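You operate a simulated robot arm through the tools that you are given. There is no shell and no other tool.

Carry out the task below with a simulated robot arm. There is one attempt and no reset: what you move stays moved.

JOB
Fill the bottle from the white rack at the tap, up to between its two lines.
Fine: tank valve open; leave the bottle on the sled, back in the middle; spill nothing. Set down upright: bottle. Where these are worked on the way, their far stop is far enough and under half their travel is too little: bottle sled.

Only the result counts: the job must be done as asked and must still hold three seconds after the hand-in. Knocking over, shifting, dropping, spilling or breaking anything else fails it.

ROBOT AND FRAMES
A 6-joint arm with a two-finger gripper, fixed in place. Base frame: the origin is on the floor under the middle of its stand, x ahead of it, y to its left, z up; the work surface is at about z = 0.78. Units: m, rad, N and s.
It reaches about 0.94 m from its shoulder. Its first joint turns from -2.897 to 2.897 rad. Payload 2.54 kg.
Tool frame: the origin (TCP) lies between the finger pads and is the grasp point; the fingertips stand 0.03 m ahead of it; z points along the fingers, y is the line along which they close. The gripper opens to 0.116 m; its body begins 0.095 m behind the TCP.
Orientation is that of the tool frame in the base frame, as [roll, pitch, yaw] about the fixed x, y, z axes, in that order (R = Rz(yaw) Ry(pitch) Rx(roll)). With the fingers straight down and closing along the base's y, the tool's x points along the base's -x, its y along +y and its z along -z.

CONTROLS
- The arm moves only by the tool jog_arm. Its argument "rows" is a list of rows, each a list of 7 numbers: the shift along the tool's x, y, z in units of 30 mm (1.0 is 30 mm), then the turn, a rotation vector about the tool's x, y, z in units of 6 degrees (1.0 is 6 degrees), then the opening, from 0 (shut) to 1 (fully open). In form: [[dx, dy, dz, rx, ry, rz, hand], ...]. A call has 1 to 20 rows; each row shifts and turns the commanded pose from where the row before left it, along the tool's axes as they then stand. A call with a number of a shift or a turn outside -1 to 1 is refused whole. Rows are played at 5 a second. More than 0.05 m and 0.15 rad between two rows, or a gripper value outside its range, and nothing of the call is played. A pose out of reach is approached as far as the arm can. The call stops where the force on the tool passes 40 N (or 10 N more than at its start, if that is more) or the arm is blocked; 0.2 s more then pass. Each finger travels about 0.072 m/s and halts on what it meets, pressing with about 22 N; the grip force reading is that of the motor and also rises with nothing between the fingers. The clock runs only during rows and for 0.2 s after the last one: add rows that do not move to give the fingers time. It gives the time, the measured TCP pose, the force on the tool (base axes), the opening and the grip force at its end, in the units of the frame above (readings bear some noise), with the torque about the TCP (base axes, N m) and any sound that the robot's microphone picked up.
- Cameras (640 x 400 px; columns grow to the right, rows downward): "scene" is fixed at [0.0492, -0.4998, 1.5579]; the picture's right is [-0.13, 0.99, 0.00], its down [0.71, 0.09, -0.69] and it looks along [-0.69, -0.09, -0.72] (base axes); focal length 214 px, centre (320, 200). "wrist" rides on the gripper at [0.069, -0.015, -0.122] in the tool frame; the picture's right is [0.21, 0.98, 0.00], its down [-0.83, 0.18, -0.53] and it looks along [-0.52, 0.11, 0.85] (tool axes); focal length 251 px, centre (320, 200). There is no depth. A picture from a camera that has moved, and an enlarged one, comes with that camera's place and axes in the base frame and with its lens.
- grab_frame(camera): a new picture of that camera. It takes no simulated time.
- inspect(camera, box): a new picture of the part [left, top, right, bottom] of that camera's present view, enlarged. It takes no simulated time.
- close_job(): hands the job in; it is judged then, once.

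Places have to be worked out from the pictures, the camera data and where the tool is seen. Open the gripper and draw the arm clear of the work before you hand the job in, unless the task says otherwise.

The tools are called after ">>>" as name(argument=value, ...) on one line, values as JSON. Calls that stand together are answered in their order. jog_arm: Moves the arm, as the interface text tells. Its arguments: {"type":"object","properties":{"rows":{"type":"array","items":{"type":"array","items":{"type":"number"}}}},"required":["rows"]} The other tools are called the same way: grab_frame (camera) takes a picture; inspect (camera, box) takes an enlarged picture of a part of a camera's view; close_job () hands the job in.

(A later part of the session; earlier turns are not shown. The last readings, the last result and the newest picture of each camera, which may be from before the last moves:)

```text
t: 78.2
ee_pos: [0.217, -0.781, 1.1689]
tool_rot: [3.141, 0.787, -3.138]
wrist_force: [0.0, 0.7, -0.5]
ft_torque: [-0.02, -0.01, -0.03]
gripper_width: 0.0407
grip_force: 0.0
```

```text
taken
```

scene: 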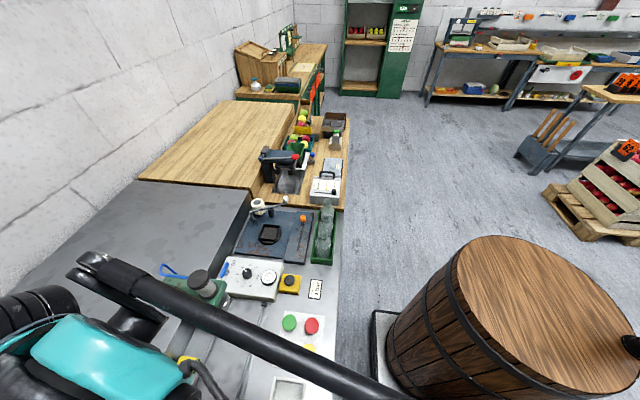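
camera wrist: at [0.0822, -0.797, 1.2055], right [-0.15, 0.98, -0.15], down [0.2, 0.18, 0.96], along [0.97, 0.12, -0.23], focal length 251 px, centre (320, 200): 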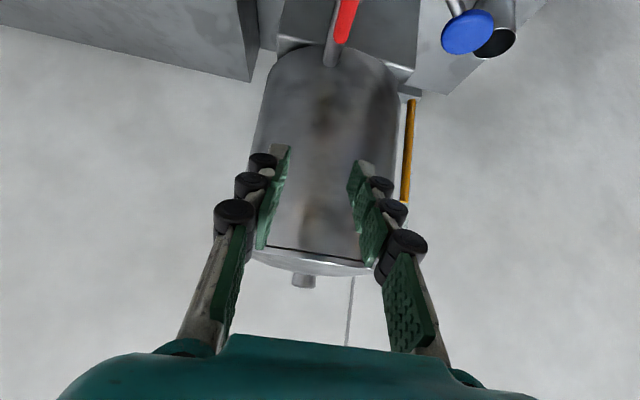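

No flow and the red bar lies along the pipe. I rotate the hand back to face −y (retracing the earlier arc, but higher), then look at the tap.

>>> jog_arm(rows=[[0, 0, 0, 0.707, 0, 0.707, 0.35], [0, 0, 0, 0.707, 0, 0.707, 0.35], [0, 0, 0, 0.707, 0, 0.707, 0.35], [0, 0, 0, 0.707, 0, 0.707, 0.35], [0, 0, 0, 0.707, 0, 0.707, 0.35], [0, 0, 0, 0.707, 0, 0.707, 0.35], [0, 0, 0, 0.707, 0, 0.707, 0.35], [0, 0, 0, 0.707, 0, 0.707, 0.35], [0, 0, 0, 0.707, 0, 0.707, 0.35], [0, 0, 0, 0.707, 0, 0.707, 0.35], [0, 0, 0, 0.707, 0, 0.707, 0.35], [0, 0, 0, 0.707, 0, 0.707, 0.35], [0, 0, 0, 0.707, 0, 0.707, 0.35], [0, 0, 0, 0.707, 0, 0.707, 0.35], [0, 0, 0, 0.707, 0, 0.707, 0.35], [0, 0, -0.8, 0, 0, 0, 0.5], [0, 0, -0.8, 0, 0, 0, 0.6], [0.5, 0, -0.5, 0, 0, 0, 0.6], [0.5, 0, -0.5, 0, 0, 0, 0.6], [0, 0, 0, 0, 0, 0, 0.6]])

>>> grab_frame(camera="wrist")

```text
t: 82.4
ee_pos: [0.2159, -0.7028, 1.2015]
tool_rot: [3.139, 0.785, 1.573]
wrist_force: [-0.1, 0.4, 0.2]
ft_torque: [0.01, 0.04, -0.03]
gripper_width: 0.0697
grip_force: 0.1
```

```text
taken
camera wrist: at [0.2007, -0.57, 1.2392], right [0.98, 0.16, -0.15], down [0.18, -0.21, 0.96], along [0.12, -0.97, -0.23], focal length 251 px, centre (320, 200)
```

wrist: 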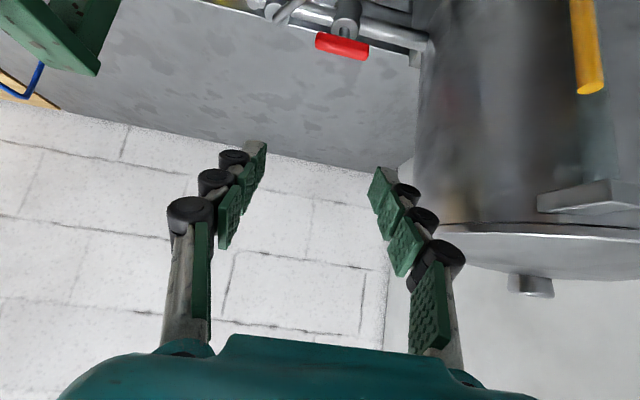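

The red bar is along the pipe. Next I go to the approach line for the blue lever knob, about (0.219, −0.595, 1.125).

>>> jog_arm(rows=[[0.87, 0.02, -0.15, 0, 0, 0, 0.6], [0.87, 0.02, -0.15, 0, 0, 0, 0.6], [0.87, 0.02, -0.15, 0, 0, 0, 0.6], [0.87, 0.02, -0.15, 0, 0, 0, 0.6], [0.87, 0.02, -0.15, 0, 0, 0, 0.6], [0, 0, 0, 0, 0, 0, 0.6]])

>>> grab_frame(camera="wrist")

>>> inspect(camera="wrist", box=[200, 0, 400, 140])

```text
t: 83.8
ee_pos: [0.2188, -0.595, 1.1261]
tool_rot: [3.136, 0.786, 1.573]
wrist_force: [0.0, 0.1, 0.5]
ft_torque: [0.04, 0.0, 0.04]
gripper_width: 0.0695
grip_force: 0.0
```

```text
taken
camera wrist: at [0.2034, -0.461, 1.1637], right [0.98, 0.16, -0.15], down [0.18, -0.21, 0.96], along [0.12, -0.97, -0.23], focal length 251 px, centre (320, 200)
```

wrist: 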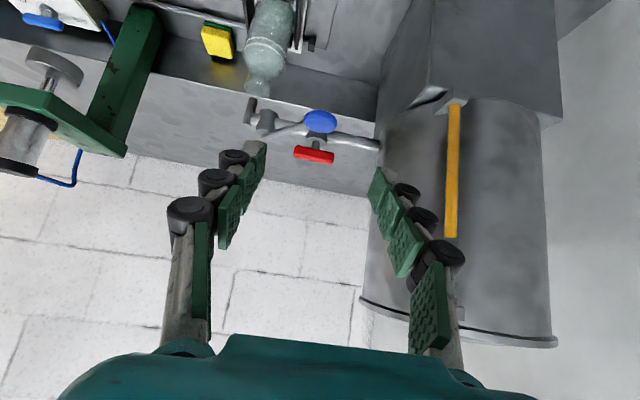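

```text
2.86 times, centred on (300, 70) of wrist
camera zoom: at [0.2034, -0.461, 1.1637], right [0.98, 0.16, -0.15], down [0.18, -0.21, 0.96], along [0.12, -0.97, -0.23], focal length 718 px, centre (377, 571)
```

zoom: 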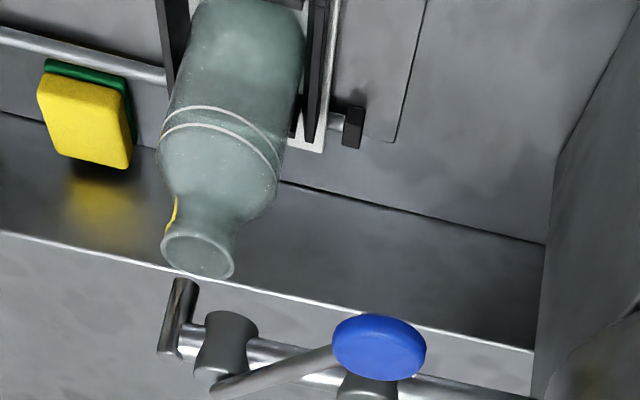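

Clear view: empty bottle with two rings under the spout, knob top centre ≈ (0.218, −0.692, 1.027). I move in to straddle the knob.

>>> jog_arm(rows=[[0, 0, 0.9, 0, 0, 0, 0.6], [0, 0, 0.95, 0, 0, 0, 0.6], [0, 0, 0.95, 0, 0, 0, 0.6], [0, 0, 0.95, 0, 0, 0, 0.6], [0, 0, 0.9, 0, 0, 0, 0.6], [0, 0, 0, 0, 0, 0, 0.5], [0, 0, 0, 0, 0, 0, 0.45], [0, 0, 0, 0, 0, 0, 0.45]])

>>> grab_frame(camera="wrist")

```text
t: 85.6
ee_pos: [0.22, -0.6943, 1.0272]
tool_rot: [3.139, 0.786, 1.572]
wrist_force: [-0.4, 0.2, 0.3]
ft_torque: [-0.02, 0.01, -0.02]
gripper_width: 0.0521
grip_force: 0.1
```

```text
taken
camera wrist: at [0.2041, -0.5604, 1.0647], right [0.98, 0.16, -0.15], down [0.18, -0.21, 0.96], along [0.12, -0.97, -0.23], focal length 251 px, centre (320, 200)
```

wrist: 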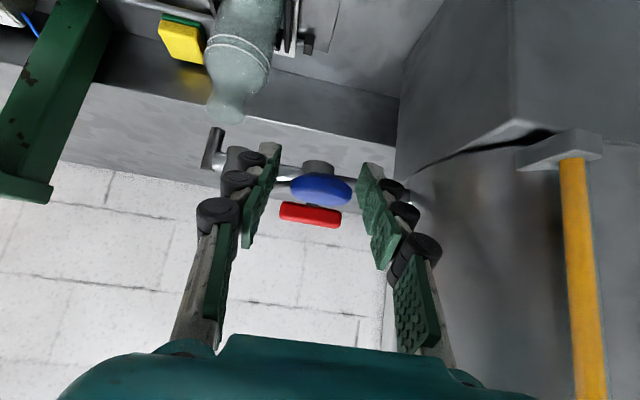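

The knob is caged and the bottle stays visible at the upper left. I test the lever with a small counter-clockwise push (1.2 cm along its arc), watching for sound, force and flow.

>>> jog_arm(rows=[[0.073, -0.17, -0.073, 0, 0, 0, 0.45], [0.073, -0.17, -0.073, 0, 0, 0, 0.45]])

>>> grab_frame(camera="wrist")

```text
t: 86.2
ee_pos: [0.2099, -0.6882, 1.0268]
tool_rot: [3.137, 0.786, 1.573]
wrist_force: [0.1, -0.5, 0.1]
ft_torque: [0.02, 0.03, 0.01]
gripper_width: 0.0524
grip_force: 0.7
```

```text
taken
camera wrist: at [0.194, -0.5544, 1.0644], right [0.98, 0.16, -0.15], down [0.18, -0.21, 0.96], along [0.12, -0.97, -0.23], focal length 251 px, centre (320, 200)
```

wrist: 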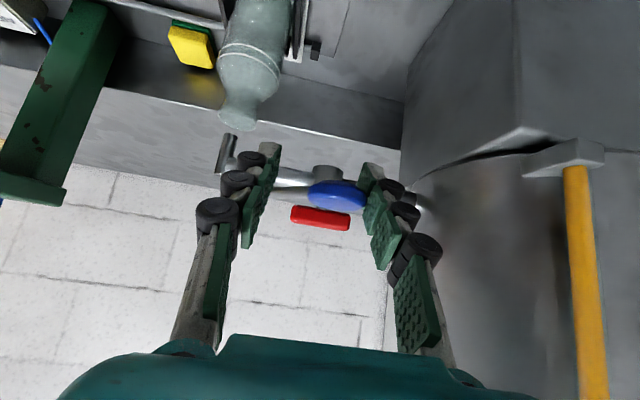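

The right pad is just about touching the knob; it has not moved yet. Another 8 mm.

>>> jog_arm(rows=[[0.05, -0.12, -0.05, 0, 0, 0, 0.45], [0.05, -0.12, -0.05, 0, 0, 0, 0.45]])

>>> grab_frame(camera="wrist")

```text
t: 86.8
ee_pos: [0.2051, -0.6826, 1.0265]
tool_rot: [3.138, 0.786, 1.575]
wrist_force: [18.8, -7.1, -1.4]
ft_torque: [-0.06, 0.02, -0.13]
gripper_width: 0.0631
grip_force: 8.7
```

```text
taken
camera wrist: at [0.1883, -0.5501, 1.064], right [0.98, 0.16, -0.15], down [0.18, -0.21, 0.96], along [0.12, -0.97, -0.23], focal length 251 px, centre (320, 200)
```

wrist: 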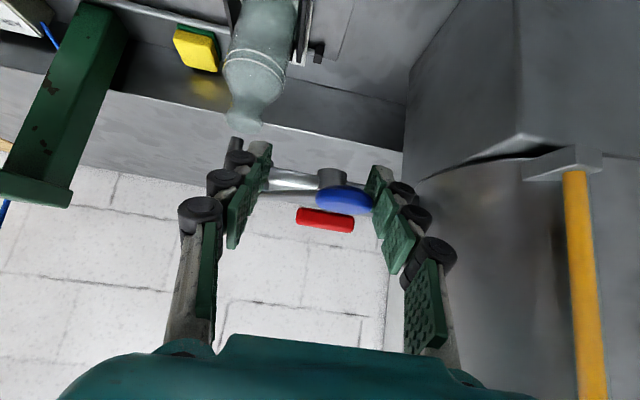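

Counter-clockwise is met with a firm 19 N and the knob has not moved — it looks like the closed stop. I ease back and bring the other pad up to try the clockwise direction.

>>> jog_arm(rows=[[-0.11, 0.28, 0.11, 0, 0, 0, 0.45], [-0.11, 0.28, 0.11, 0, 0, 0, 0.45]])

>>> jog_arm(rows=[[-0.06, 0.14, 0.06, 0, 0, 0, 0.45]])

>>> grab_frame(camera="wrist")

```text
t: 87.4
ee_pos: [0.2187, -0.6924, 1.0265]
tool_rot: [3.139, 0.784, 1.572]
wrist_force: [0.6, 0.0, 0.9]
ft_torque: [-0.02, 0.0, -0.01]
gripper_width: 0.0522
grip_force: 0.1
```

```text
t: 87.8
ee_pos: [0.2221, -0.6946, 1.0272]
tool_rot: [3.139, 0.785, 1.572]
wrist_force: [0.0, 0.2, -0.8]
ft_torque: [0.06, -0.03, -0.04]
gripper_width: 0.0527
grip_force: 0.7
```

```text
taken
camera wrist: at [0.2073, -0.5612, 1.0639], right [0.98, 0.15, -0.15], down [0.18, -0.21, 0.96], along [0.12, -0.97, -0.23], focal length 251 px, centre (320, 200)
```

wrist: 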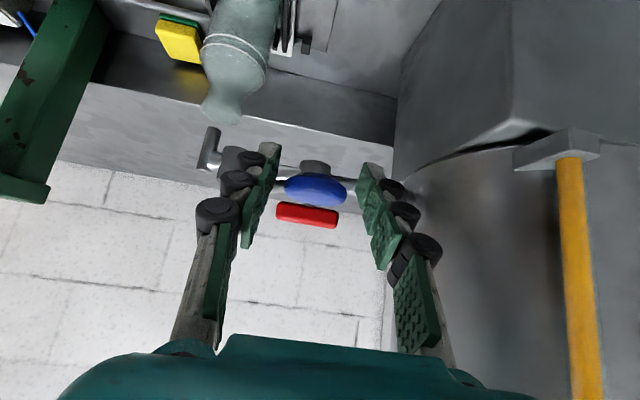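

Left pad is nearly at the knob. I push clockwise 5 mm and check.

>>> jog_arm(rows=[[-0.06, 0.15, 0.06, 0, 0, 0, 0.45]])

>>> grab_frame(camera="wrist")

```text
t: 88.2
ee_pos: [0.2272, -0.6955, 1.0261]
tool_rot: [3.141, 0.784, 1.574]
wrist_force: [-10.0, 17.0, -8.2]
ft_torque: [0.3, -0.24, -0.68]
gripper_width: 0.0595
grip_force: 5.5
```

```text
taken
camera wrist: at [0.2111, -0.5626, 1.0638], right [0.98, 0.15, -0.15], down [0.18, -0.21, 0.96], along [0.12, -0.97, -0.23], focal length 251 px, centre (320, 200)
```

wrist: 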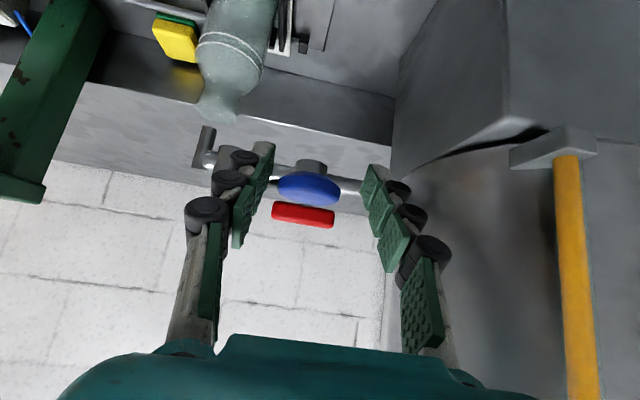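

Neither horizontal direction yields at ~20 N, so the lever with its flat pad probably tips vertically (press or lift). I recentre and clamp the knob rim lightly to test up/down.

>>> jog_arm(rows=[[0.08, -0.29, -0.08, 0, 0, 0, 0.5], [0, 0, 0, 0, 0, 0, 0.45], [0, 0, 0, 0, 0, 0, 0.38], [0, 0, 0, 0, 0, 0, 0.33], [0, 0, 0, 0, 0, 0, 0.3], [0, 0, 0, 0, 0, 0, 0.3]])

>>> inspect(camera="wrist", box=[180, 80, 420, 260])

```text
t: 89.6
ee_pos: [0.2183, -0.6945, 1.027]
tool_rot: [3.137, 0.786, 1.572]
wrist_force: [-10.7, 3.1, -4.7]
ft_torque: [0.12, -0.03, -0.32]
gripper_width: 0.0416
grip_force: 5.6
```

```text
2.22 times, centred on (300, 170) of wrist
camera zoom: at [0.2027, -0.5607, 1.0642], right [0.98, 0.16, -0.15], down [0.18, -0.21, 0.96], along [0.12, -0.97, -0.23], focal length 559 px, centre (364, 267)
```

zoom: 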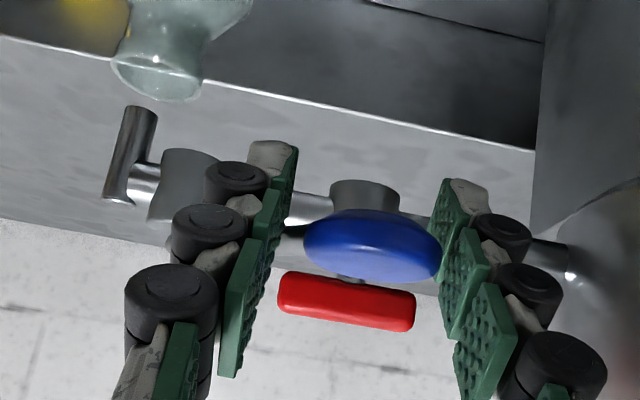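

Both pads are in contact now (right on the rim, left on the arm). I test a 4 mm downward move.

>>> jog_arm(rows=[[0.094, 0, 0.094, 0, 0, 0, 0.3]])

>>> inspect(camera="wrist", box=[180, 0, 420, 260])

```text
t: 90.0
ee_pos: [0.2196, -0.6947, 1.023]
tool_rot: [3.137, 0.783, 1.572]
wrist_force: [-5.5, 3.0, -1.4]
ft_torque: [0.03, -0.04, -0.16]
gripper_width: 0.039
grip_force: 3.1
```

```text
1.54 times, centred on (300, 130) of wrist
camera zoom: at [0.2036, -0.5606, 1.0605], right [0.98, 0.16, -0.15], down [0.18, -0.21, 0.96], along [0.12, -0.97, -0.23], focal length 387 px, centre (351, 308)
```

zoom: 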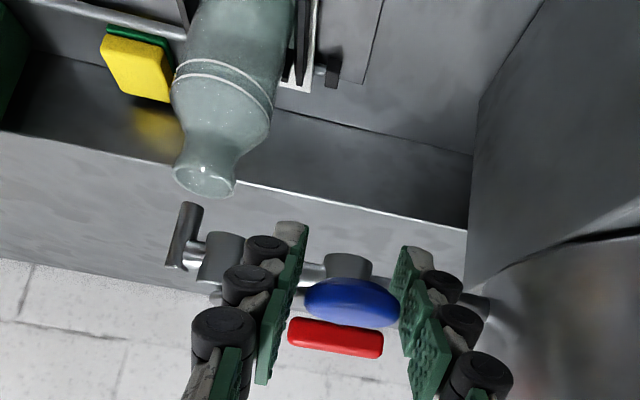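

No vertical resistance, but the grip was weak and may have slipped. For a clear test I open, rise, close the fingers and press on top of the pad.

>>> jog_arm(rows=[[0, 0, 0, 0, 0, 0, 0.5], [0, 0, 0, 0, 0, 0, 0.6], [-0.5, 0, -0.5, 0, 0, 0, 0.6], [-0.5, 0, -0.5, 0, 0, 0, 0.6], [-0.3, 0, -0.3, 0, 0, 0, 0.3], [0.23, -0.05, -0.23, 0, 0, 0, 0.0], [0.2, 0, 0, 0, 0, 0, 0.0], [0, 0, 0, 0, 0, 0, 0.0], [0, 0, 0, 0, 0, 0, 0.0]])

>>> grab_frame(camera="wrist")

```text
t: 92.0
ee_pos: [0.2174, -0.6811, 1.0728]
tool_rot: [3.139, 0.787, 1.574]
wrist_force: [0.2, -0.1, 0.0]
ft_torque: [-0.01, 0.03, -0.02]
gripper_width: 0.0001
grip_force: 21.5
```

```text
taken
camera wrist: at [0.2022, -0.5472, 1.1116], right [0.98, 0.16, -0.15], down [0.18, -0.21, 0.96], along [0.12, -0.97, -0.23], focal length 251 px, centre (320, 200)
```

wrist: 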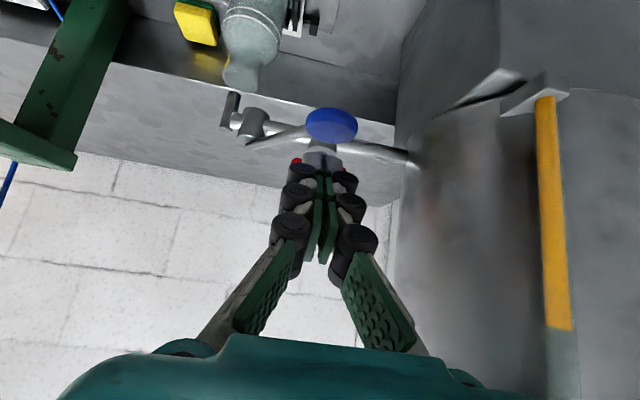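

The closed fingertips are about 1.5 cm above the pad. I press down in small steps.

>>> jog_arm(rows=[[0.118, 0, 0.118, 0, 0, 0, 0.0], [0.118, 0, 0.118, 0, 0, 0, 0.0], [0.094, 0, 0.094, 0, 0, 0, 0.0]])

>>> inspect(camera="wrist", box=[180, 0, 420, 260])

```text
t: 92.8
ee_pos: [0.218, -0.6808, 1.06]
tool_rot: [3.138, 0.784, 1.572]
wrist_force: [-0.1, -0.8, -0.1]
ft_torque: [0.0, 0.0, 0.01]
gripper_width: 0.006
grip_force: 28.6
```

```text
1.54 times, centred on (300, 130) of wrist
camera zoom: at [0.2025, -0.547, 1.0973], right [0.98, 0.16, -0.15], down [0.18, -0.21, 0.96], along [0.12, -0.97, -0.23], focal length 387 px, centre (351, 308)
```

zoom: 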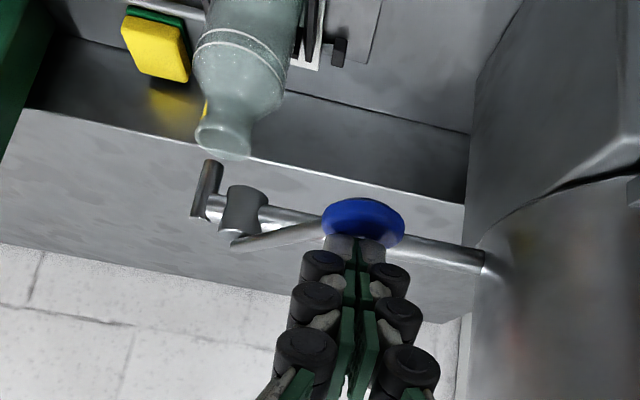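

>>> jog_arm(rows=[[0.094, 0, 0.094, 0, 0, 0, 0.0]])

>>> inspect(camera="wrist", box=[180, 0, 420, 260])

```text
t: 93.2
ee_pos: [0.2179, -0.6815, 1.0572]
tool_rot: [3.138, 0.785, 1.573]
wrist_force: [2.2, 0.7, 2.6]
ft_torque: [-0.03, -0.01, 0.03]
gripper_width: 0.006
grip_force: 29.4
```

```text
1.54 times, centred on (300, 130) of wrist
camera zoom: at [0.2024, -0.5469, 1.0936], right [0.98, 0.16, -0.15], down [0.18, -0.21, 0.96], along [0.12, -0.97, -0.23], focal length 387 px, centre (351, 308)
```

zoom: 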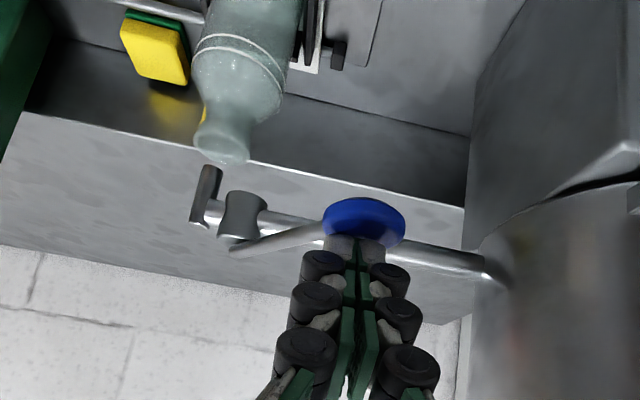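

Light contact (2.6 N). I press 4 mm further.

>>> jog_arm(rows=[[0.094, 0, 0.094, 0, 0, 0, 0.0]])

>>> inspect(camera="wrist", box=[180, 0, 420, 260])

```text
t: 93.6
ee_pos: [0.2177, -0.6801, 1.0522]
tool_rot: [3.137, 0.785, 1.571]
wrist_force: [2.2, 1.1, 3.6]
ft_torque: [0.0, 0.0, 0.01]
gripper_width: 0.0001
grip_force: 28.4
```

```text
1.54 times, centred on (300, 130) of wrist
camera zoom: at [0.2023, -0.5468, 1.0895], right [0.98, 0.16, -0.15], down [0.18, -0.21, 0.96], along [0.12, -0.97, -0.23], focal length 387 px, centre (351, 308)
```

zoom: 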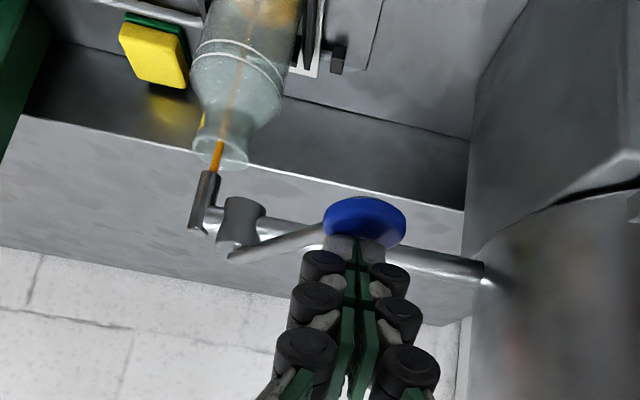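

Orange liquid is flowing straight into the bottle: pressing the pad opens the tap. I hold for one row and watch the level.

>>> jog_arm(rows=[[0, 0, 0, 0, 0, 0, 0.0]])

>>> inspect(camera="wrist", box=[190, 0, 350, 130])

```text
t: 94.0
ee_pos: [0.2177, -0.6816, 1.0521]
tool_rot: [3.138, 0.788, 1.572]
wrist_force: [1.5, 0.4, 2.5]
ft_torque: [-0.04, -0.02, -0.01]
gripper_width: 0.0
grip_force: 28.3
```

```text
3.08 times, centred on (270, 65) of wrist
camera zoom: at [0.2022, -0.5469, 1.0894], right [0.98, 0.16, -0.15], down [0.18, -0.21, 0.96], along [0.12, -0.97, -0.23], focal length 774 px, centre (474, 615)
```

zoom: 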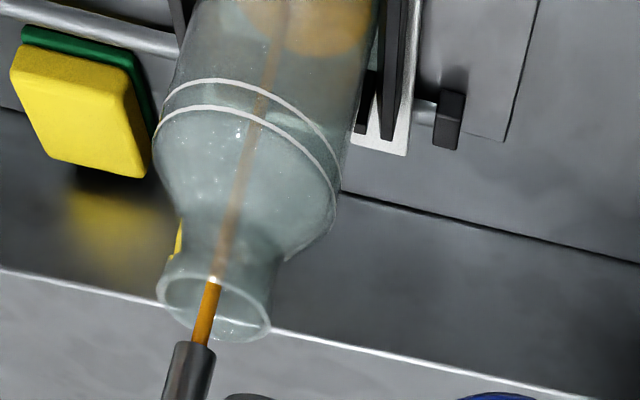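

>>> jog_arm(rows=[[0, 0, 0, 0, 0, 0, 0.0], [0, 0, 0, 0, 0, 0, 0.0]])

>>> inspect(camera="wrist", box=[190, 0, 350, 130])

```text
t: 94.6
ee_pos: [0.2185, -0.6792, 1.0512]
tool_rot: [3.138, 0.784, 1.573]
wrist_force: [0.3, -0.3, 4.0]
ft_torque: [-0.06, 0.01, -0.02]
gripper_width: 0.0
grip_force: 28.6
```

```text
3.08 times, centred on (270, 65) of wrist
camera zoom: at [0.2022, -0.5469, 1.0894], right [0.98, 0.16, -0.15], down [0.18, -0.21, 0.96], along [0.12, -0.97, -0.23], focal length 774 px, centre (474, 615)
```

zoom: 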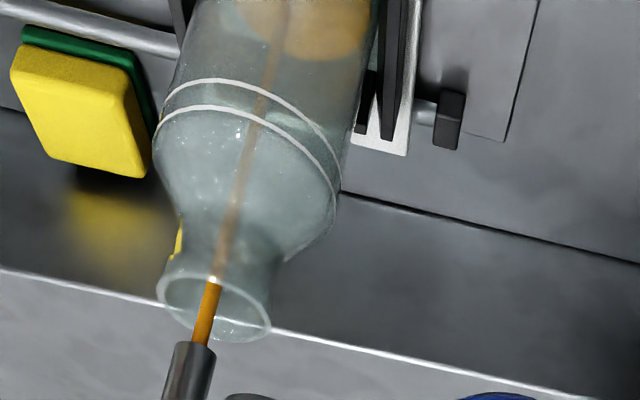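

Liquid level is at roughly z 0.81 and rising about 5–7 mm/s; the rings are near z 0.886 and 0.898. I hold for 2 s and re-measure.

>>> jog_arm(rows=[[0, 0, 0, 0, 0, 0, 0.0], [0, 0, 0, 0, 0, 0, 0.0], [0, 0, 0, 0, 0, 0, 0.0], [0, 0, 0, 0, 0, 0, 0.0], [0, 0, 0, 0, 0, 0, 0.0], [0, 0, 0, 0, 0, 0, 0.0], [0, 0, 0, 0, 0, 0, 0.0], [0, 0, 0, 0, 0, 0, 0.0], [0, 0, 0, 0, 0, 0, 0.0]])

>>> inspect(camera="wrist", box=[190, 0, 350, 130])

```text
t: 96.6
ee_pos: [0.2167, -0.6805, 1.0528]
tool_rot: [3.138, 0.786, 1.572]
wrist_force: [-0.2, 0.8, 3.5]
ft_torque: [-0.02, 0.01, 0.01]
gripper_width: 0.0
grip_force: 28.5
```

```text
3.08 times, centred on (270, 65) of wrist
camera zoom: at [0.2022, -0.5469, 1.0894], right [0.98, 0.16, -0.15], down [0.18, -0.21, 0.96], along [0.12, -0.97, -0.23], focal length 774 px, centre (474, 615)
```

zoom: 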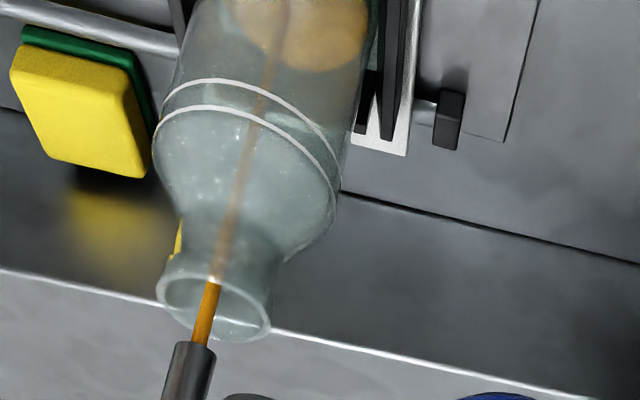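

About 2.5 mm/s at this opening, so ~30 s to go. I press 4 mm deeper to see whether the flow increases and how the force behaves.

>>> jog_arm(rows=[[0.094, 0, 0.094, 0, 0, 0, 0.0], [0, 0, 0, 0, 0, 0, 0.0], [0, 0, 0, 0, 0, 0, 0.0], [0, 0, 0, 0, 0, 0, 0.0]])

>>> inspect(camera="wrist", box=[190, 0, 350, 130])

```text
t: 97.6
ee_pos: [0.2175, -0.6802, 1.0481]
tool_rot: [3.138, 0.786, 1.572]
wrist_force: [0.5, 0.5, 4.0]
ft_torque: [-0.05, -0.02, 0.01]
gripper_width: 0.0003
grip_force: 28.4
```

```text
3.08 times, centred on (270, 65) of wrist
camera zoom: at [0.2021, -0.5469, 1.0853], right [0.98, 0.16, -0.15], down [0.18, -0.21, 0.96], along [0.12, -0.97, -0.23], focal length 774 px, centre (474, 615)
```

zoom: 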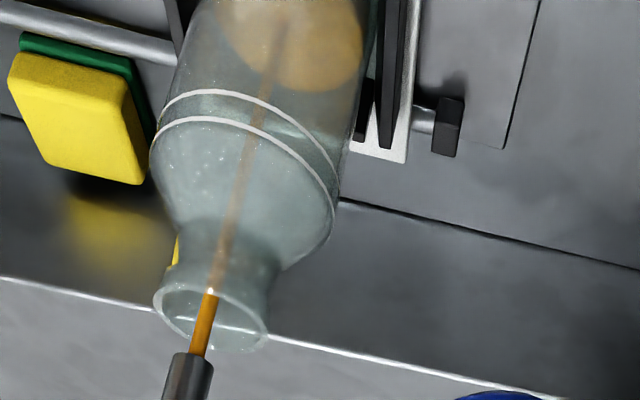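

Flow rose to roughly 7 mm/s (level ≈ 0.8215). I hold 3 s at this depth and re-measure.

>>> jog_arm(rows=[[0, 0, 0, 0, 0, 0, 0.0], [0, 0, 0, 0, 0, 0, 0.0], [0, 0, 0, 0, 0, 0, 0.0], [0, 0, 0, 0, 0, 0, 0.0], [0, 0, 0, 0, 0, 0, 0.0], [0, 0, 0, 0, 0, 0, 0.0], [0, 0, 0, 0, 0, 0, 0.0], [0, 0, 0, 0, 0, 0, 0.0], [0, 0, 0, 0, 0, 0, 0.0], [0, 0, 0, 0, 0, 0, 0.0], [0, 0, 0, 0, 0, 0, 0.0], [0, 0, 0, 0, 0, 0, 0.0], [0, 0, 0, 0, 0, 0, 0.0], [0, 0, 0, 0, 0, 0, 0.0]])

>>> inspect(camera="wrist", box=[190, 0, 350, 130])

```text
t: 100.6
ee_pos: [0.217, -0.6806, 1.0476]
tool_rot: [3.137, 0.785, 1.574]
wrist_force: [0.1, 0.2, 4.8]
ft_torque: [-0.04, 0.01, -0.02]
gripper_width: 0.0
grip_force: 28.5
```

```text
3.08 times, centred on (270, 65) of wrist
camera zoom: at [0.2021, -0.5469, 1.0854], right [0.98, 0.16, -0.15], down [0.18, -0.21, 0.96], along [0.12, -0.97, -0.23], focal length 774 px, centre (474, 615)
```

zoom: 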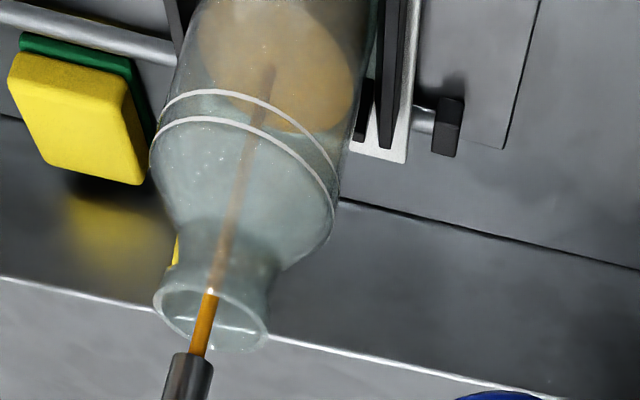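

Level ≈ 0.842, rising 6.8 mm/s; rings measured at z ≈ 0.8856 and 0.896, so I aim for ≈ 0.891. I hold another 4 s (to ≈ 0.869).

>>> jog_arm(rows=[[0, 0, 0, 0, 0, 0, 0.0], [0, 0, 0, 0, 0, 0, 0.0], [0, 0, 0, 0, 0, 0, 0.0], [0, 0, 0, 0, 0, 0, 0.0], [0, 0, 0, 0, 0, 0, 0.0], [0, 0, 0, 0, 0, 0, 0.0], [0, 0, 0, 0, 0, 0, 0.0], [0, 0, 0, 0, 0, 0, 0.0], [0, 0, 0, 0, 0, 0, 0.0], [0, 0, 0, 0, 0, 0, 0.0], [0, 0, 0, 0, 0, 0, 0.0], [0, 0, 0, 0, 0, 0, 0.0], [0, 0, 0, 0, 0, 0, 0.0], [0, 0, 0, 0, 0, 0, 0.0], [0, 0, 0, 0, 0, 0, 0.0], [0, 0, 0, 0, 0, 0, 0.0], [0, 0, 0, 0, 0, 0, 0.0], [0, 0, 0, 0, 0, 0, 0.0], [0, 0, 0, 0, 0, 0, 0.0]])

>>> inspect(camera="wrist", box=[190, 0, 350, 130])

```text
t: 104.6
ee_pos: [0.2185, -0.6803, 1.0483]
tool_rot: [3.139, 0.785, 1.572]
wrist_force: [0.8, 0.4, 3.7]
ft_torque: [0.0, 0.02, -0.01]
gripper_width: 0.0005
grip_force: 28.5
```

```text
3.08 times, centred on (270, 65) of wrist
camera zoom: at [0.2021, -0.5469, 1.0854], right [0.98, 0.16, -0.15], down [0.18, -0.21, 0.96], along [0.12, -0.97, -0.23], focal length 774 px, centre (474, 615)
```

zoom: 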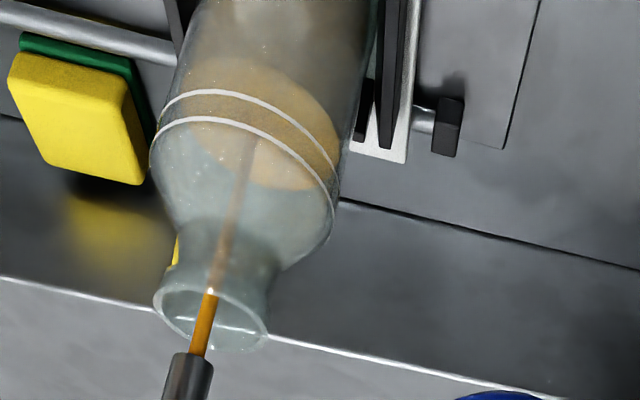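

Level ≈ 0.870 (near and far edges agree). I hold 1.6 s more, to about 0.881.

>>> jog_arm(rows=[[0, 0, 0, 0, 0, 0, 0.0], [0, 0, 0, 0, 0, 0, 0.0], [0, 0, 0, 0, 0, 0, 0.0], [0, 0, 0, 0, 0, 0, 0.0], [0, 0, 0, 0, 0, 0, 0.0], [0, 0, 0, 0, 0, 0, 0.0], [0, 0, 0, 0, 0, 0, 0.0]])

>>> inspect(camera="wrist", box=[190, 0, 350, 130])

```text
t: 106.2
ee_pos: [0.2187, -0.6808, 1.0479]
tool_rot: [3.137, 0.786, 1.573]
wrist_force: [0.2, -0.1, 3.5]
ft_torque: [-0.04, -0.04, 0.02]
gripper_width: 0.0001
grip_force: 28.7
```

```text
3.08 times, centred on (270, 65) of wrist
camera zoom: at [0.2021, -0.5469, 1.0854], right [0.98, 0.16, -0.15], down [0.18, -0.21, 0.96], along [0.12, -0.97, -0.23], focal length 774 px, centre (474, 615)
```

zoom: 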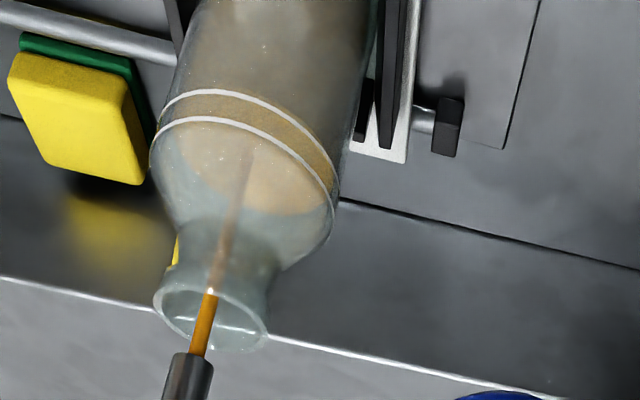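

Level ≈ 0.881. Before topping up I check that the lever springs back: I raise 4 mm and see whether contact force persists and the flow slackens.

>>> jog_arm(rows=[[-0.094, 0, -0.094, 0, 0, 0, 0.0]])

>>> inspect(camera="wrist", box=[190, 0, 350, 130])

```text
t: 106.6
ee_pos: [0.2164, -0.6807, 1.0507]
tool_rot: [3.137, 0.784, 1.572]
wrist_force: [-0.7, -0.8, 3.2]
ft_torque: [-0.05, 0.03, -0.01]
gripper_width: 0.0
grip_force: 28.3
```

```text
3.08 times, centred on (270, 65) of wrist
camera zoom: at [0.202, -0.547, 1.0895], right [0.98, 0.16, -0.15], down [0.18, -0.21, 0.96], along [0.12, -0.97, -0.23], focal length 774 px, centre (474, 615)
```

zoom: 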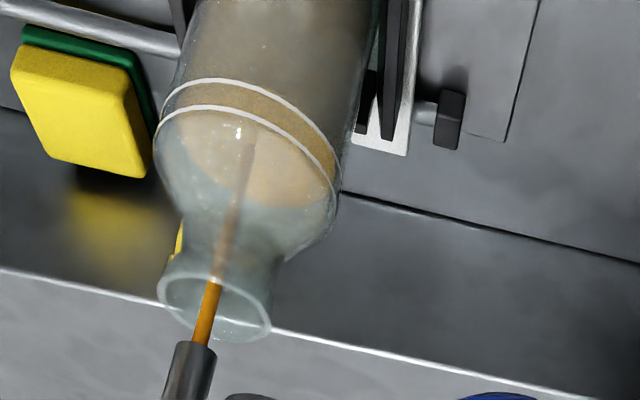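

The lever follows the finger up (3 N persists), so it self-closes, and the flow is slower now. Level ≈ 0.882; I add about 2 s at this slow rate.

>>> jog_arm(rows=[[0, 0, 0, 0, 0, 0, 0.0], [0, 0, 0, 0, 0, 0, 0.0], [0, 0, 0, 0, 0, 0, 0.0], [0, 0, 0, 0, 0, 0, 0.0], [0, 0, 0, 0, 0, 0, 0.0], [0, 0, 0, 0, 0, 0, 0.0], [0, 0, 0, 0, 0, 0, 0.0], [0, 0, 0, 0, 0, 0, 0.0]])

>>> inspect(camera="wrist", box=[220, 0, 310, 90])

```text
t: 108.4
ee_pos: [0.2177, -0.6793, 1.0519]
tool_rot: [3.138, 0.785, 1.571]
wrist_force: [-0.3, 0.6, 4.0]
ft_torque: [-0.03, -0.01, 0.01]
gripper_width: 0.0
grip_force: 28.8
```

```text
4.44 times, centred on (265, 45) of wrist
camera zoom: at [0.202, -0.5468, 1.0894], right [0.98, 0.16, -0.15], down [0.18, -0.21, 0.96], along [0.12, -0.97, -0.23], focal length 1118 px, centre (564, 889)
```

zoom: 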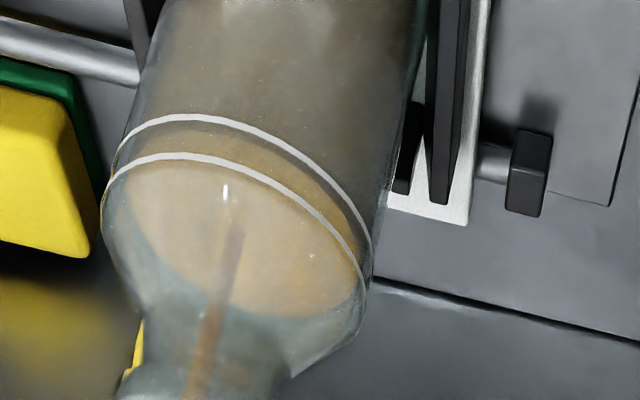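

Level ≈ 0.887–0.888, already between the rings (0.8857 and 0.8956). I hold 0.8 s more to reach mid-band and then lift off to close the tap.

>>> jog_arm(rows=[[0, 0, 0, 0, 0, 0, 0.0], [0, 0, 0, 0, 0, 0, 0.0], [0, 0, 0, 0, 0, 0, 0.0], [0, 0, 0, 0, 0, 0, 0.0], [-0.118, 0, -0.118, 0, 0, 0, 0.0], [-0.118, 0, -0.118, 0, 0, 0, 0.0], [-0.118, 0, -0.118, 0, 0, 0, 0.0]])

>>> grab_frame(camera="wrist")

>>> inspect(camera="wrist", box=[220, 0, 310, 90])

```text
t: 110.0
ee_pos: [0.2178, -0.6812, 1.0676]
tool_rot: [3.138, 0.785, 1.572]
wrist_force: [0.0, 0.6, -0.2]
ft_torque: [0.01, 0.04, 0.0]
gripper_width: 0.0002
grip_force: 28.5
```

```text
taken
camera wrist: at [0.2022, -0.5469, 1.1044], right [0.98, 0.16, -0.15], down [0.18, -0.21, 0.96], along [0.12, -0.97, -0.23], focal length 251 px, centre (320, 200)
```

wrist: 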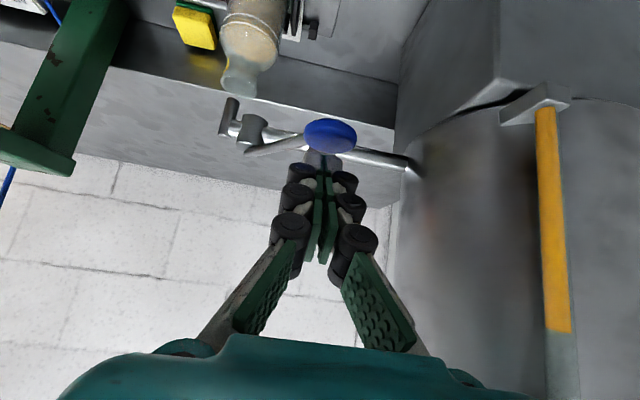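

```text
4.44 times, centred on (265, 45) of wrist
camera zoom: at [0.2022, -0.5469, 1.1044], right [0.98, 0.16, -0.15], down [0.18, -0.21, 0.96], along [0.12, -0.97, -0.23], focal length 1118 px, centre (564, 889)
```

zoom: 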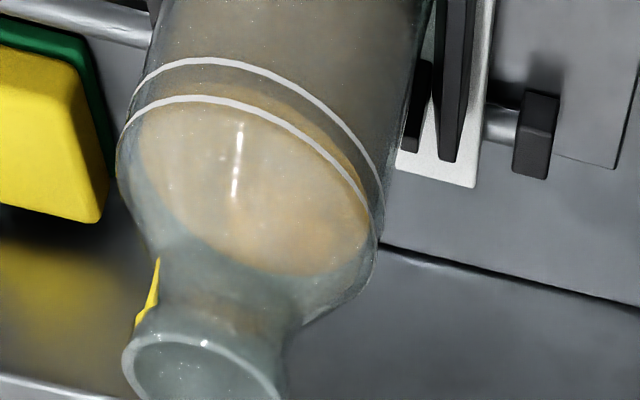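

The tap closed by itself and nothing drips. To verify the level properly I back away and lower the camera for a near-horizontal view of the bottle.

>>> jog_arm(rows=[[0, 0, -0.83, 0, 0, 0, 0.0], [0, 0, -0.83, 0, 0, 0, 0.0], [0, 0, -0.83, 0, 0, 0, 0.0], [0, 0, -0.83, 0, 0, 0, 0.3], [0.807, -0.27, 0.44, 0, 0, 0, 0.6], [0.807, -0.27, 0.44, 0, 0, 0, 1], [0.807, -0.27, 0.44, 0, 0, 0, 1], [0.807, -0.27, 0.44, 0, 0, 0, 1], [0.807, -0.27, 0.44, 0, 0, 0, 1], [0.807, -0.27, 0.44, 0, 0, 0, 1], [0.807, -0.27, 0.44, 0, 0, 0, 1], [0.807, -0.27, 0.44, 0, 0, 0, 1], [0.807, -0.27, 0.44, 0, 0, 0, 1], [0, 0, 0, 0, 0, 0, 1]])

>>> grab_frame(camera="wrist")

```text
t: 113.0
ee_pos: [0.1455, -0.5415, 0.899]
tool_rot: [3.14, 0.785, 1.575]
wrist_force: [0.3, -0.2, 0.5]
ft_torque: [0.0, 0.01, 0.03]
gripper_width: 0.1161
grip_force: 0.1
```

```text
taken
camera wrist: at [0.1291, -0.4071, 0.9359], right [0.98, 0.16, -0.15], down [0.18, -0.21, 0.96], along [0.12, -0.97, -0.23], focal length 251 px, centre (320, 200)
```

wrist: 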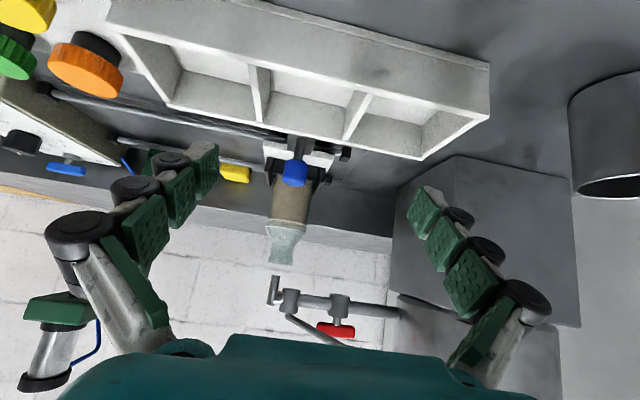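

>>> inspect(camera="wrist", box=[255, 180, 325, 270])

>>> inspect(camera="wrist", box=[265, 205, 310, 250])

```text
4.44 times, centred on (290, 225) of wrist
camera zoom: at [0.1291, -0.4071, 0.9359], right [0.98, 0.16, -0.15], down [0.18, -0.21, 0.96], along [0.12, -0.97, -0.23], focal length 1118 px, centre (453, 89)
```

zoom: 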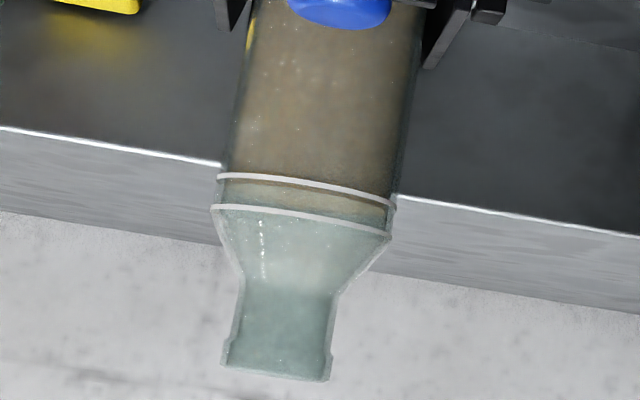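

```text
8.89 times, centred on (288, 228) of wrist
camera zoom: at [0.1291, -0.4071, 0.9359], right [0.98, 0.16, -0.15], down [0.18, -0.21, 0.96], along [0.12, -0.97, -0.23], focal length 2235 px, centre (609, -44)
```

zoom: 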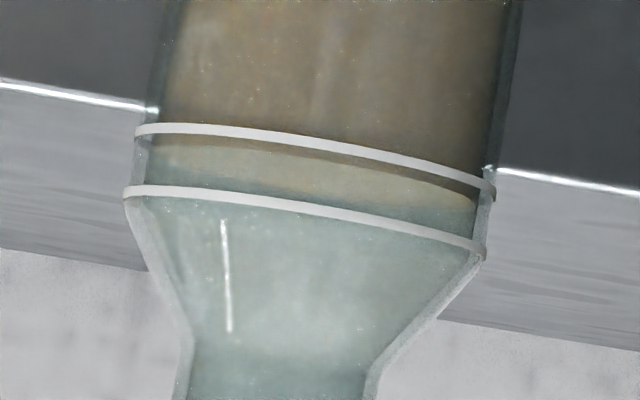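

Side view shows the surface about a quarter of the way from the lower to the upper ring. It is already inside, but I will top up ~2 mm for margin: return to the lever by the reverse path first.

>>> jog_arm(rows=[[-0.807, 0.27, -0.44, 0, 0, 0, 0.6], [-0.807, 0.27, -0.44, 0, 0, 0, 0.3], [-0.807, 0.27, -0.44, 0, 0, 0, 0], [-0.807, 0.27, -0.44, 0, 0, 0, 0], [-0.807, 0.27, -0.44, 0, 0, 0, 0], [-0.807, 0.27, -0.44, 0, 0, 0, 0], [-0.807, 0.27, -0.44, 0, 0, 0, 0], [-0.807, 0.27, -0.44, 0, 0, 0, 0], [-0.807, 0.27, -0.44, 0, 0, 0, 0], [0, 0, 0.83, 0, 0, 0, 0], [0, 0, 0.83, 0, 0, 0, 0], [0, 0, 0.83, 0, 0, 0, 0], [0, 0, 0.83, 0, 0, 0, 0], [0, 0, 0, 0, 0, 0, 0], [0, 0, 0, 0, 0, 0, 0]])

>>> grab_frame(camera="wrist")

```text
t: 116.2
ee_pos: [0.2175, -0.6805, 1.0683]
tool_rot: [3.137, 0.786, 1.573]
wrist_force: [-0.8, 0.2, 0.3]
ft_torque: [0.0, 0.01, 0.03]
gripper_width: 0.0
grip_force: 22.2
```

```text
taken
camera wrist: at [0.2025, -0.5471, 1.1048], right [0.98, 0.16, -0.15], down [0.18, -0.21, 0.96], along [0.12, -0.97, -0.23], focal length 251 px, centre (320, 200)
```

wrist: 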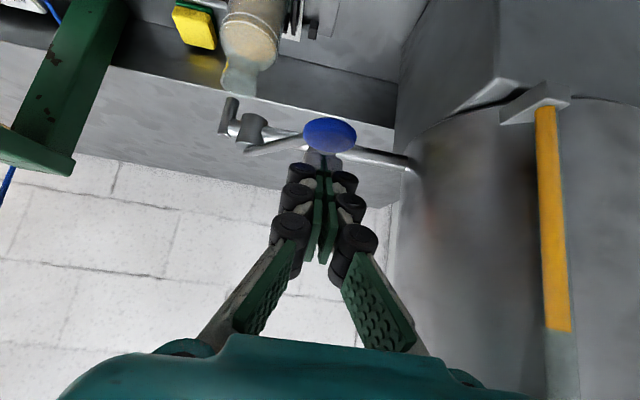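

Same pose as before. I press 15 mm down to the slow-flow depth, hold 0.6 s, and lift again in one sequence.

>>> jog_arm(rows=[[0.236, 0, 0.236, 0, 0, 0, 0], [0.118, 0, 0.118, 0, 0, 0, 0], [0, 0, 0, 0, 0, 0, 0], [0, 0, 0, 0, 0, 0, 0], [0, 0, 0, 0, 0, 0, 0], [-0.177, 0, -0.177, 0, 0, 0, 0], [-0.177, 0, -0.177, 0, 0, 0, 0], [0, 0, 0, 0, 0, 0, 0]])

>>> inspect(camera="wrist", box=[200, 0, 310, 150])

```text
t: 118.0
ee_pos: [0.2191, -0.6802, 1.0672]
tool_rot: [3.138, 0.785, 1.572]
wrist_force: [-0.2, -0.3, 0.7]
ft_torque: [0.01, -0.02, 0.0]
gripper_width: 0.0
grip_force: 28.9
```

```text
2.67 times, centred on (255, 75) of wrist
camera zoom: at [0.2026, -0.5467, 1.1046], right [0.98, 0.16, -0.15], down [0.18, -0.21, 0.96], along [0.12, -0.97, -0.23], focal length 670 px, centre (493, 533)
```

zoom: 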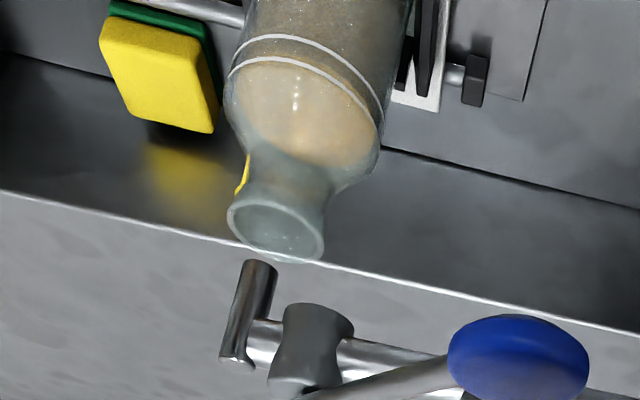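

Tap closed again. Back to the side-view spot to verify the level.

>>> jog_arm(rows=[[0, 0, -0.83, 0, 0, 0, 0.0], [0, 0, -0.83, 0, 0, 0, 0.0], [0, 0, -0.83, 0, 0, 0, 0.0], [0, 0, -0.83, 0, 0, 0, 0.3], [0.807, -0.27, 0.44, 0, 0, 0, 0.6], [0.807, -0.27, 0.44, 0, 0, 0, 1], [0.807, -0.27, 0.44, 0, 0, 0, 1], [0.807, -0.27, 0.44, 0, 0, 0, 1], [0.807, -0.27, 0.44, 0, 0, 0, 1], [0.807, -0.27, 0.44, 0, 0, 0, 1], [0.807, -0.27, 0.44, 0, 0, 0, 1], [0.807, -0.27, 0.44, 0, 0, 0, 1], [0.807, -0.27, 0.44, 0, 0, 0, 1], [0, 0, 0, 0, 0, 0, 1]])

>>> inspect(camera="wrist", box=[255, 180, 325, 290])

>>> inspect(camera="wrist", box=[265, 205, 310, 250])

```text
t: 121.0
ee_pos: [0.1453, -0.5406, 0.8986]
tool_rot: [3.138, 0.787, 1.572]
wrist_force: [0.1, -0.3, 0.3]
ft_torque: [-0.02, 0.0, 0.04]
gripper_width: 0.1162
grip_force: 0.1
```

```text
3.64 times, centred on (290, 235) of wrist
camera zoom: at [0.1294, -0.4066, 0.936], right [0.98, 0.16, -0.15], down [0.18, -0.21, 0.96], along [0.12, -0.97, -0.23], focal length 914 px, centre (429, 73)
```

zoom: 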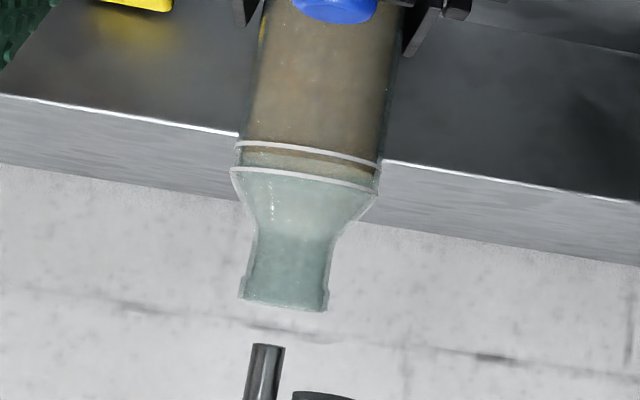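

```text
8.89 times, centred on (288, 228) of wrist
camera zoom: at [0.1294, -0.4066, 0.936], right [0.98, 0.16, -0.15], down [0.18, -0.21, 0.96], along [0.12, -0.97, -0.23], focal length 2235 px, centre (609, -44)
```

zoom: 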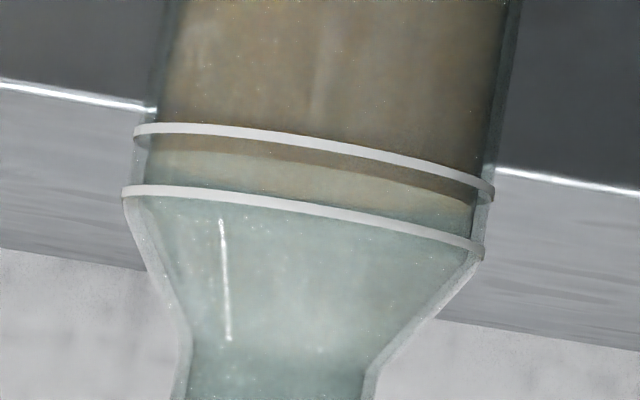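

The surface now sits about 40 % of the way between the two rings — good. Next the sled: I go to the knob at ≈ (0.129, −0.673, 0.8465) and cage it.

>>> jog_arm(rows=[[-0.945, -0.27, -0.18, 0, 0, 0, 0.7], [-0.945, -0.27, -0.18, 0, 0, 0, 0.6], [0, 0, 0, 0, 0, 0, 0.6], [0, 0, 0.9, 0, 0, 0, 0.6], [0, 0, 0.95, 0, 0, 0, 0.6], [0, 0, 0.95, 0, 0, 0, 0.6], [0, 0, 0.95, 0, 0, 0, 0.6], [0, 0, 0, 0, 0, 0, 0.6]])

>>> grab_frame(camera="wrist")

```text
t: 122.8
ee_pos: [0.1283, -0.6542, 0.8665]
tool_rot: [3.139, 0.786, 1.572]
wrist_force: [-0.1, -0.4, -0.8]
ft_torque: [0.01, 0.01, -0.02]
gripper_width: 0.0695
grip_force: 0.0
```

```text
taken
camera wrist: at [0.1131, -0.5194, 0.9045], right [0.98, 0.16, -0.15], down [0.18, -0.21, 0.96], along [0.12, -0.97, -0.23], focal length 251 px, centre (320, 200)
```

wrist: 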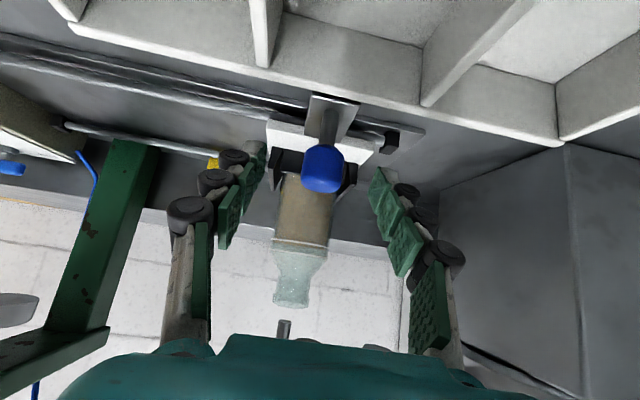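

The knob is centred between the pads. I move in the last 2.6 cm and close to the cage width.

>>> jog_arm(rows=[[0.035, 0, 0.44, 0, 0, 0, 0.6], [0.035, 0, 0.43, 0, 0, 0, 0.6], [0, 0, 0, 0, 0, 0, 0.5], [0, 0, 0, 0, 0, 0, 0.4], [0, 0, 0, 0, 0, 0, 0.33], [0, 0, 0, 0, 0, 0, 0.28], [0, 0, 0, 0, 0, 0, 0.25], [0, 0, 0, 0, 0, 0, 0.25]])

>>> grab_frame(camera="wrist")

```text
t: 124.6
ee_pos: [0.1283, -0.6692, 0.848]
tool_rot: [3.139, 0.784, 1.571]
wrist_force: [-0.1, -0.7, -0.3]
ft_torque: [0.01, -0.01, -0.01]
gripper_width: 0.0288
grip_force: 0.1
```

```text
taken
camera wrist: at [0.1132, -0.5357, 0.8846], right [0.98, 0.16, -0.15], down [0.18, -0.21, 0.96], along [0.12, -0.97, -0.23], focal length 251 px, centre (320, 200)
```

wrist: 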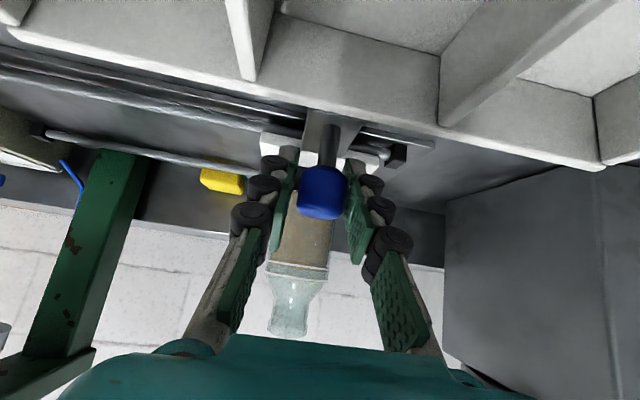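

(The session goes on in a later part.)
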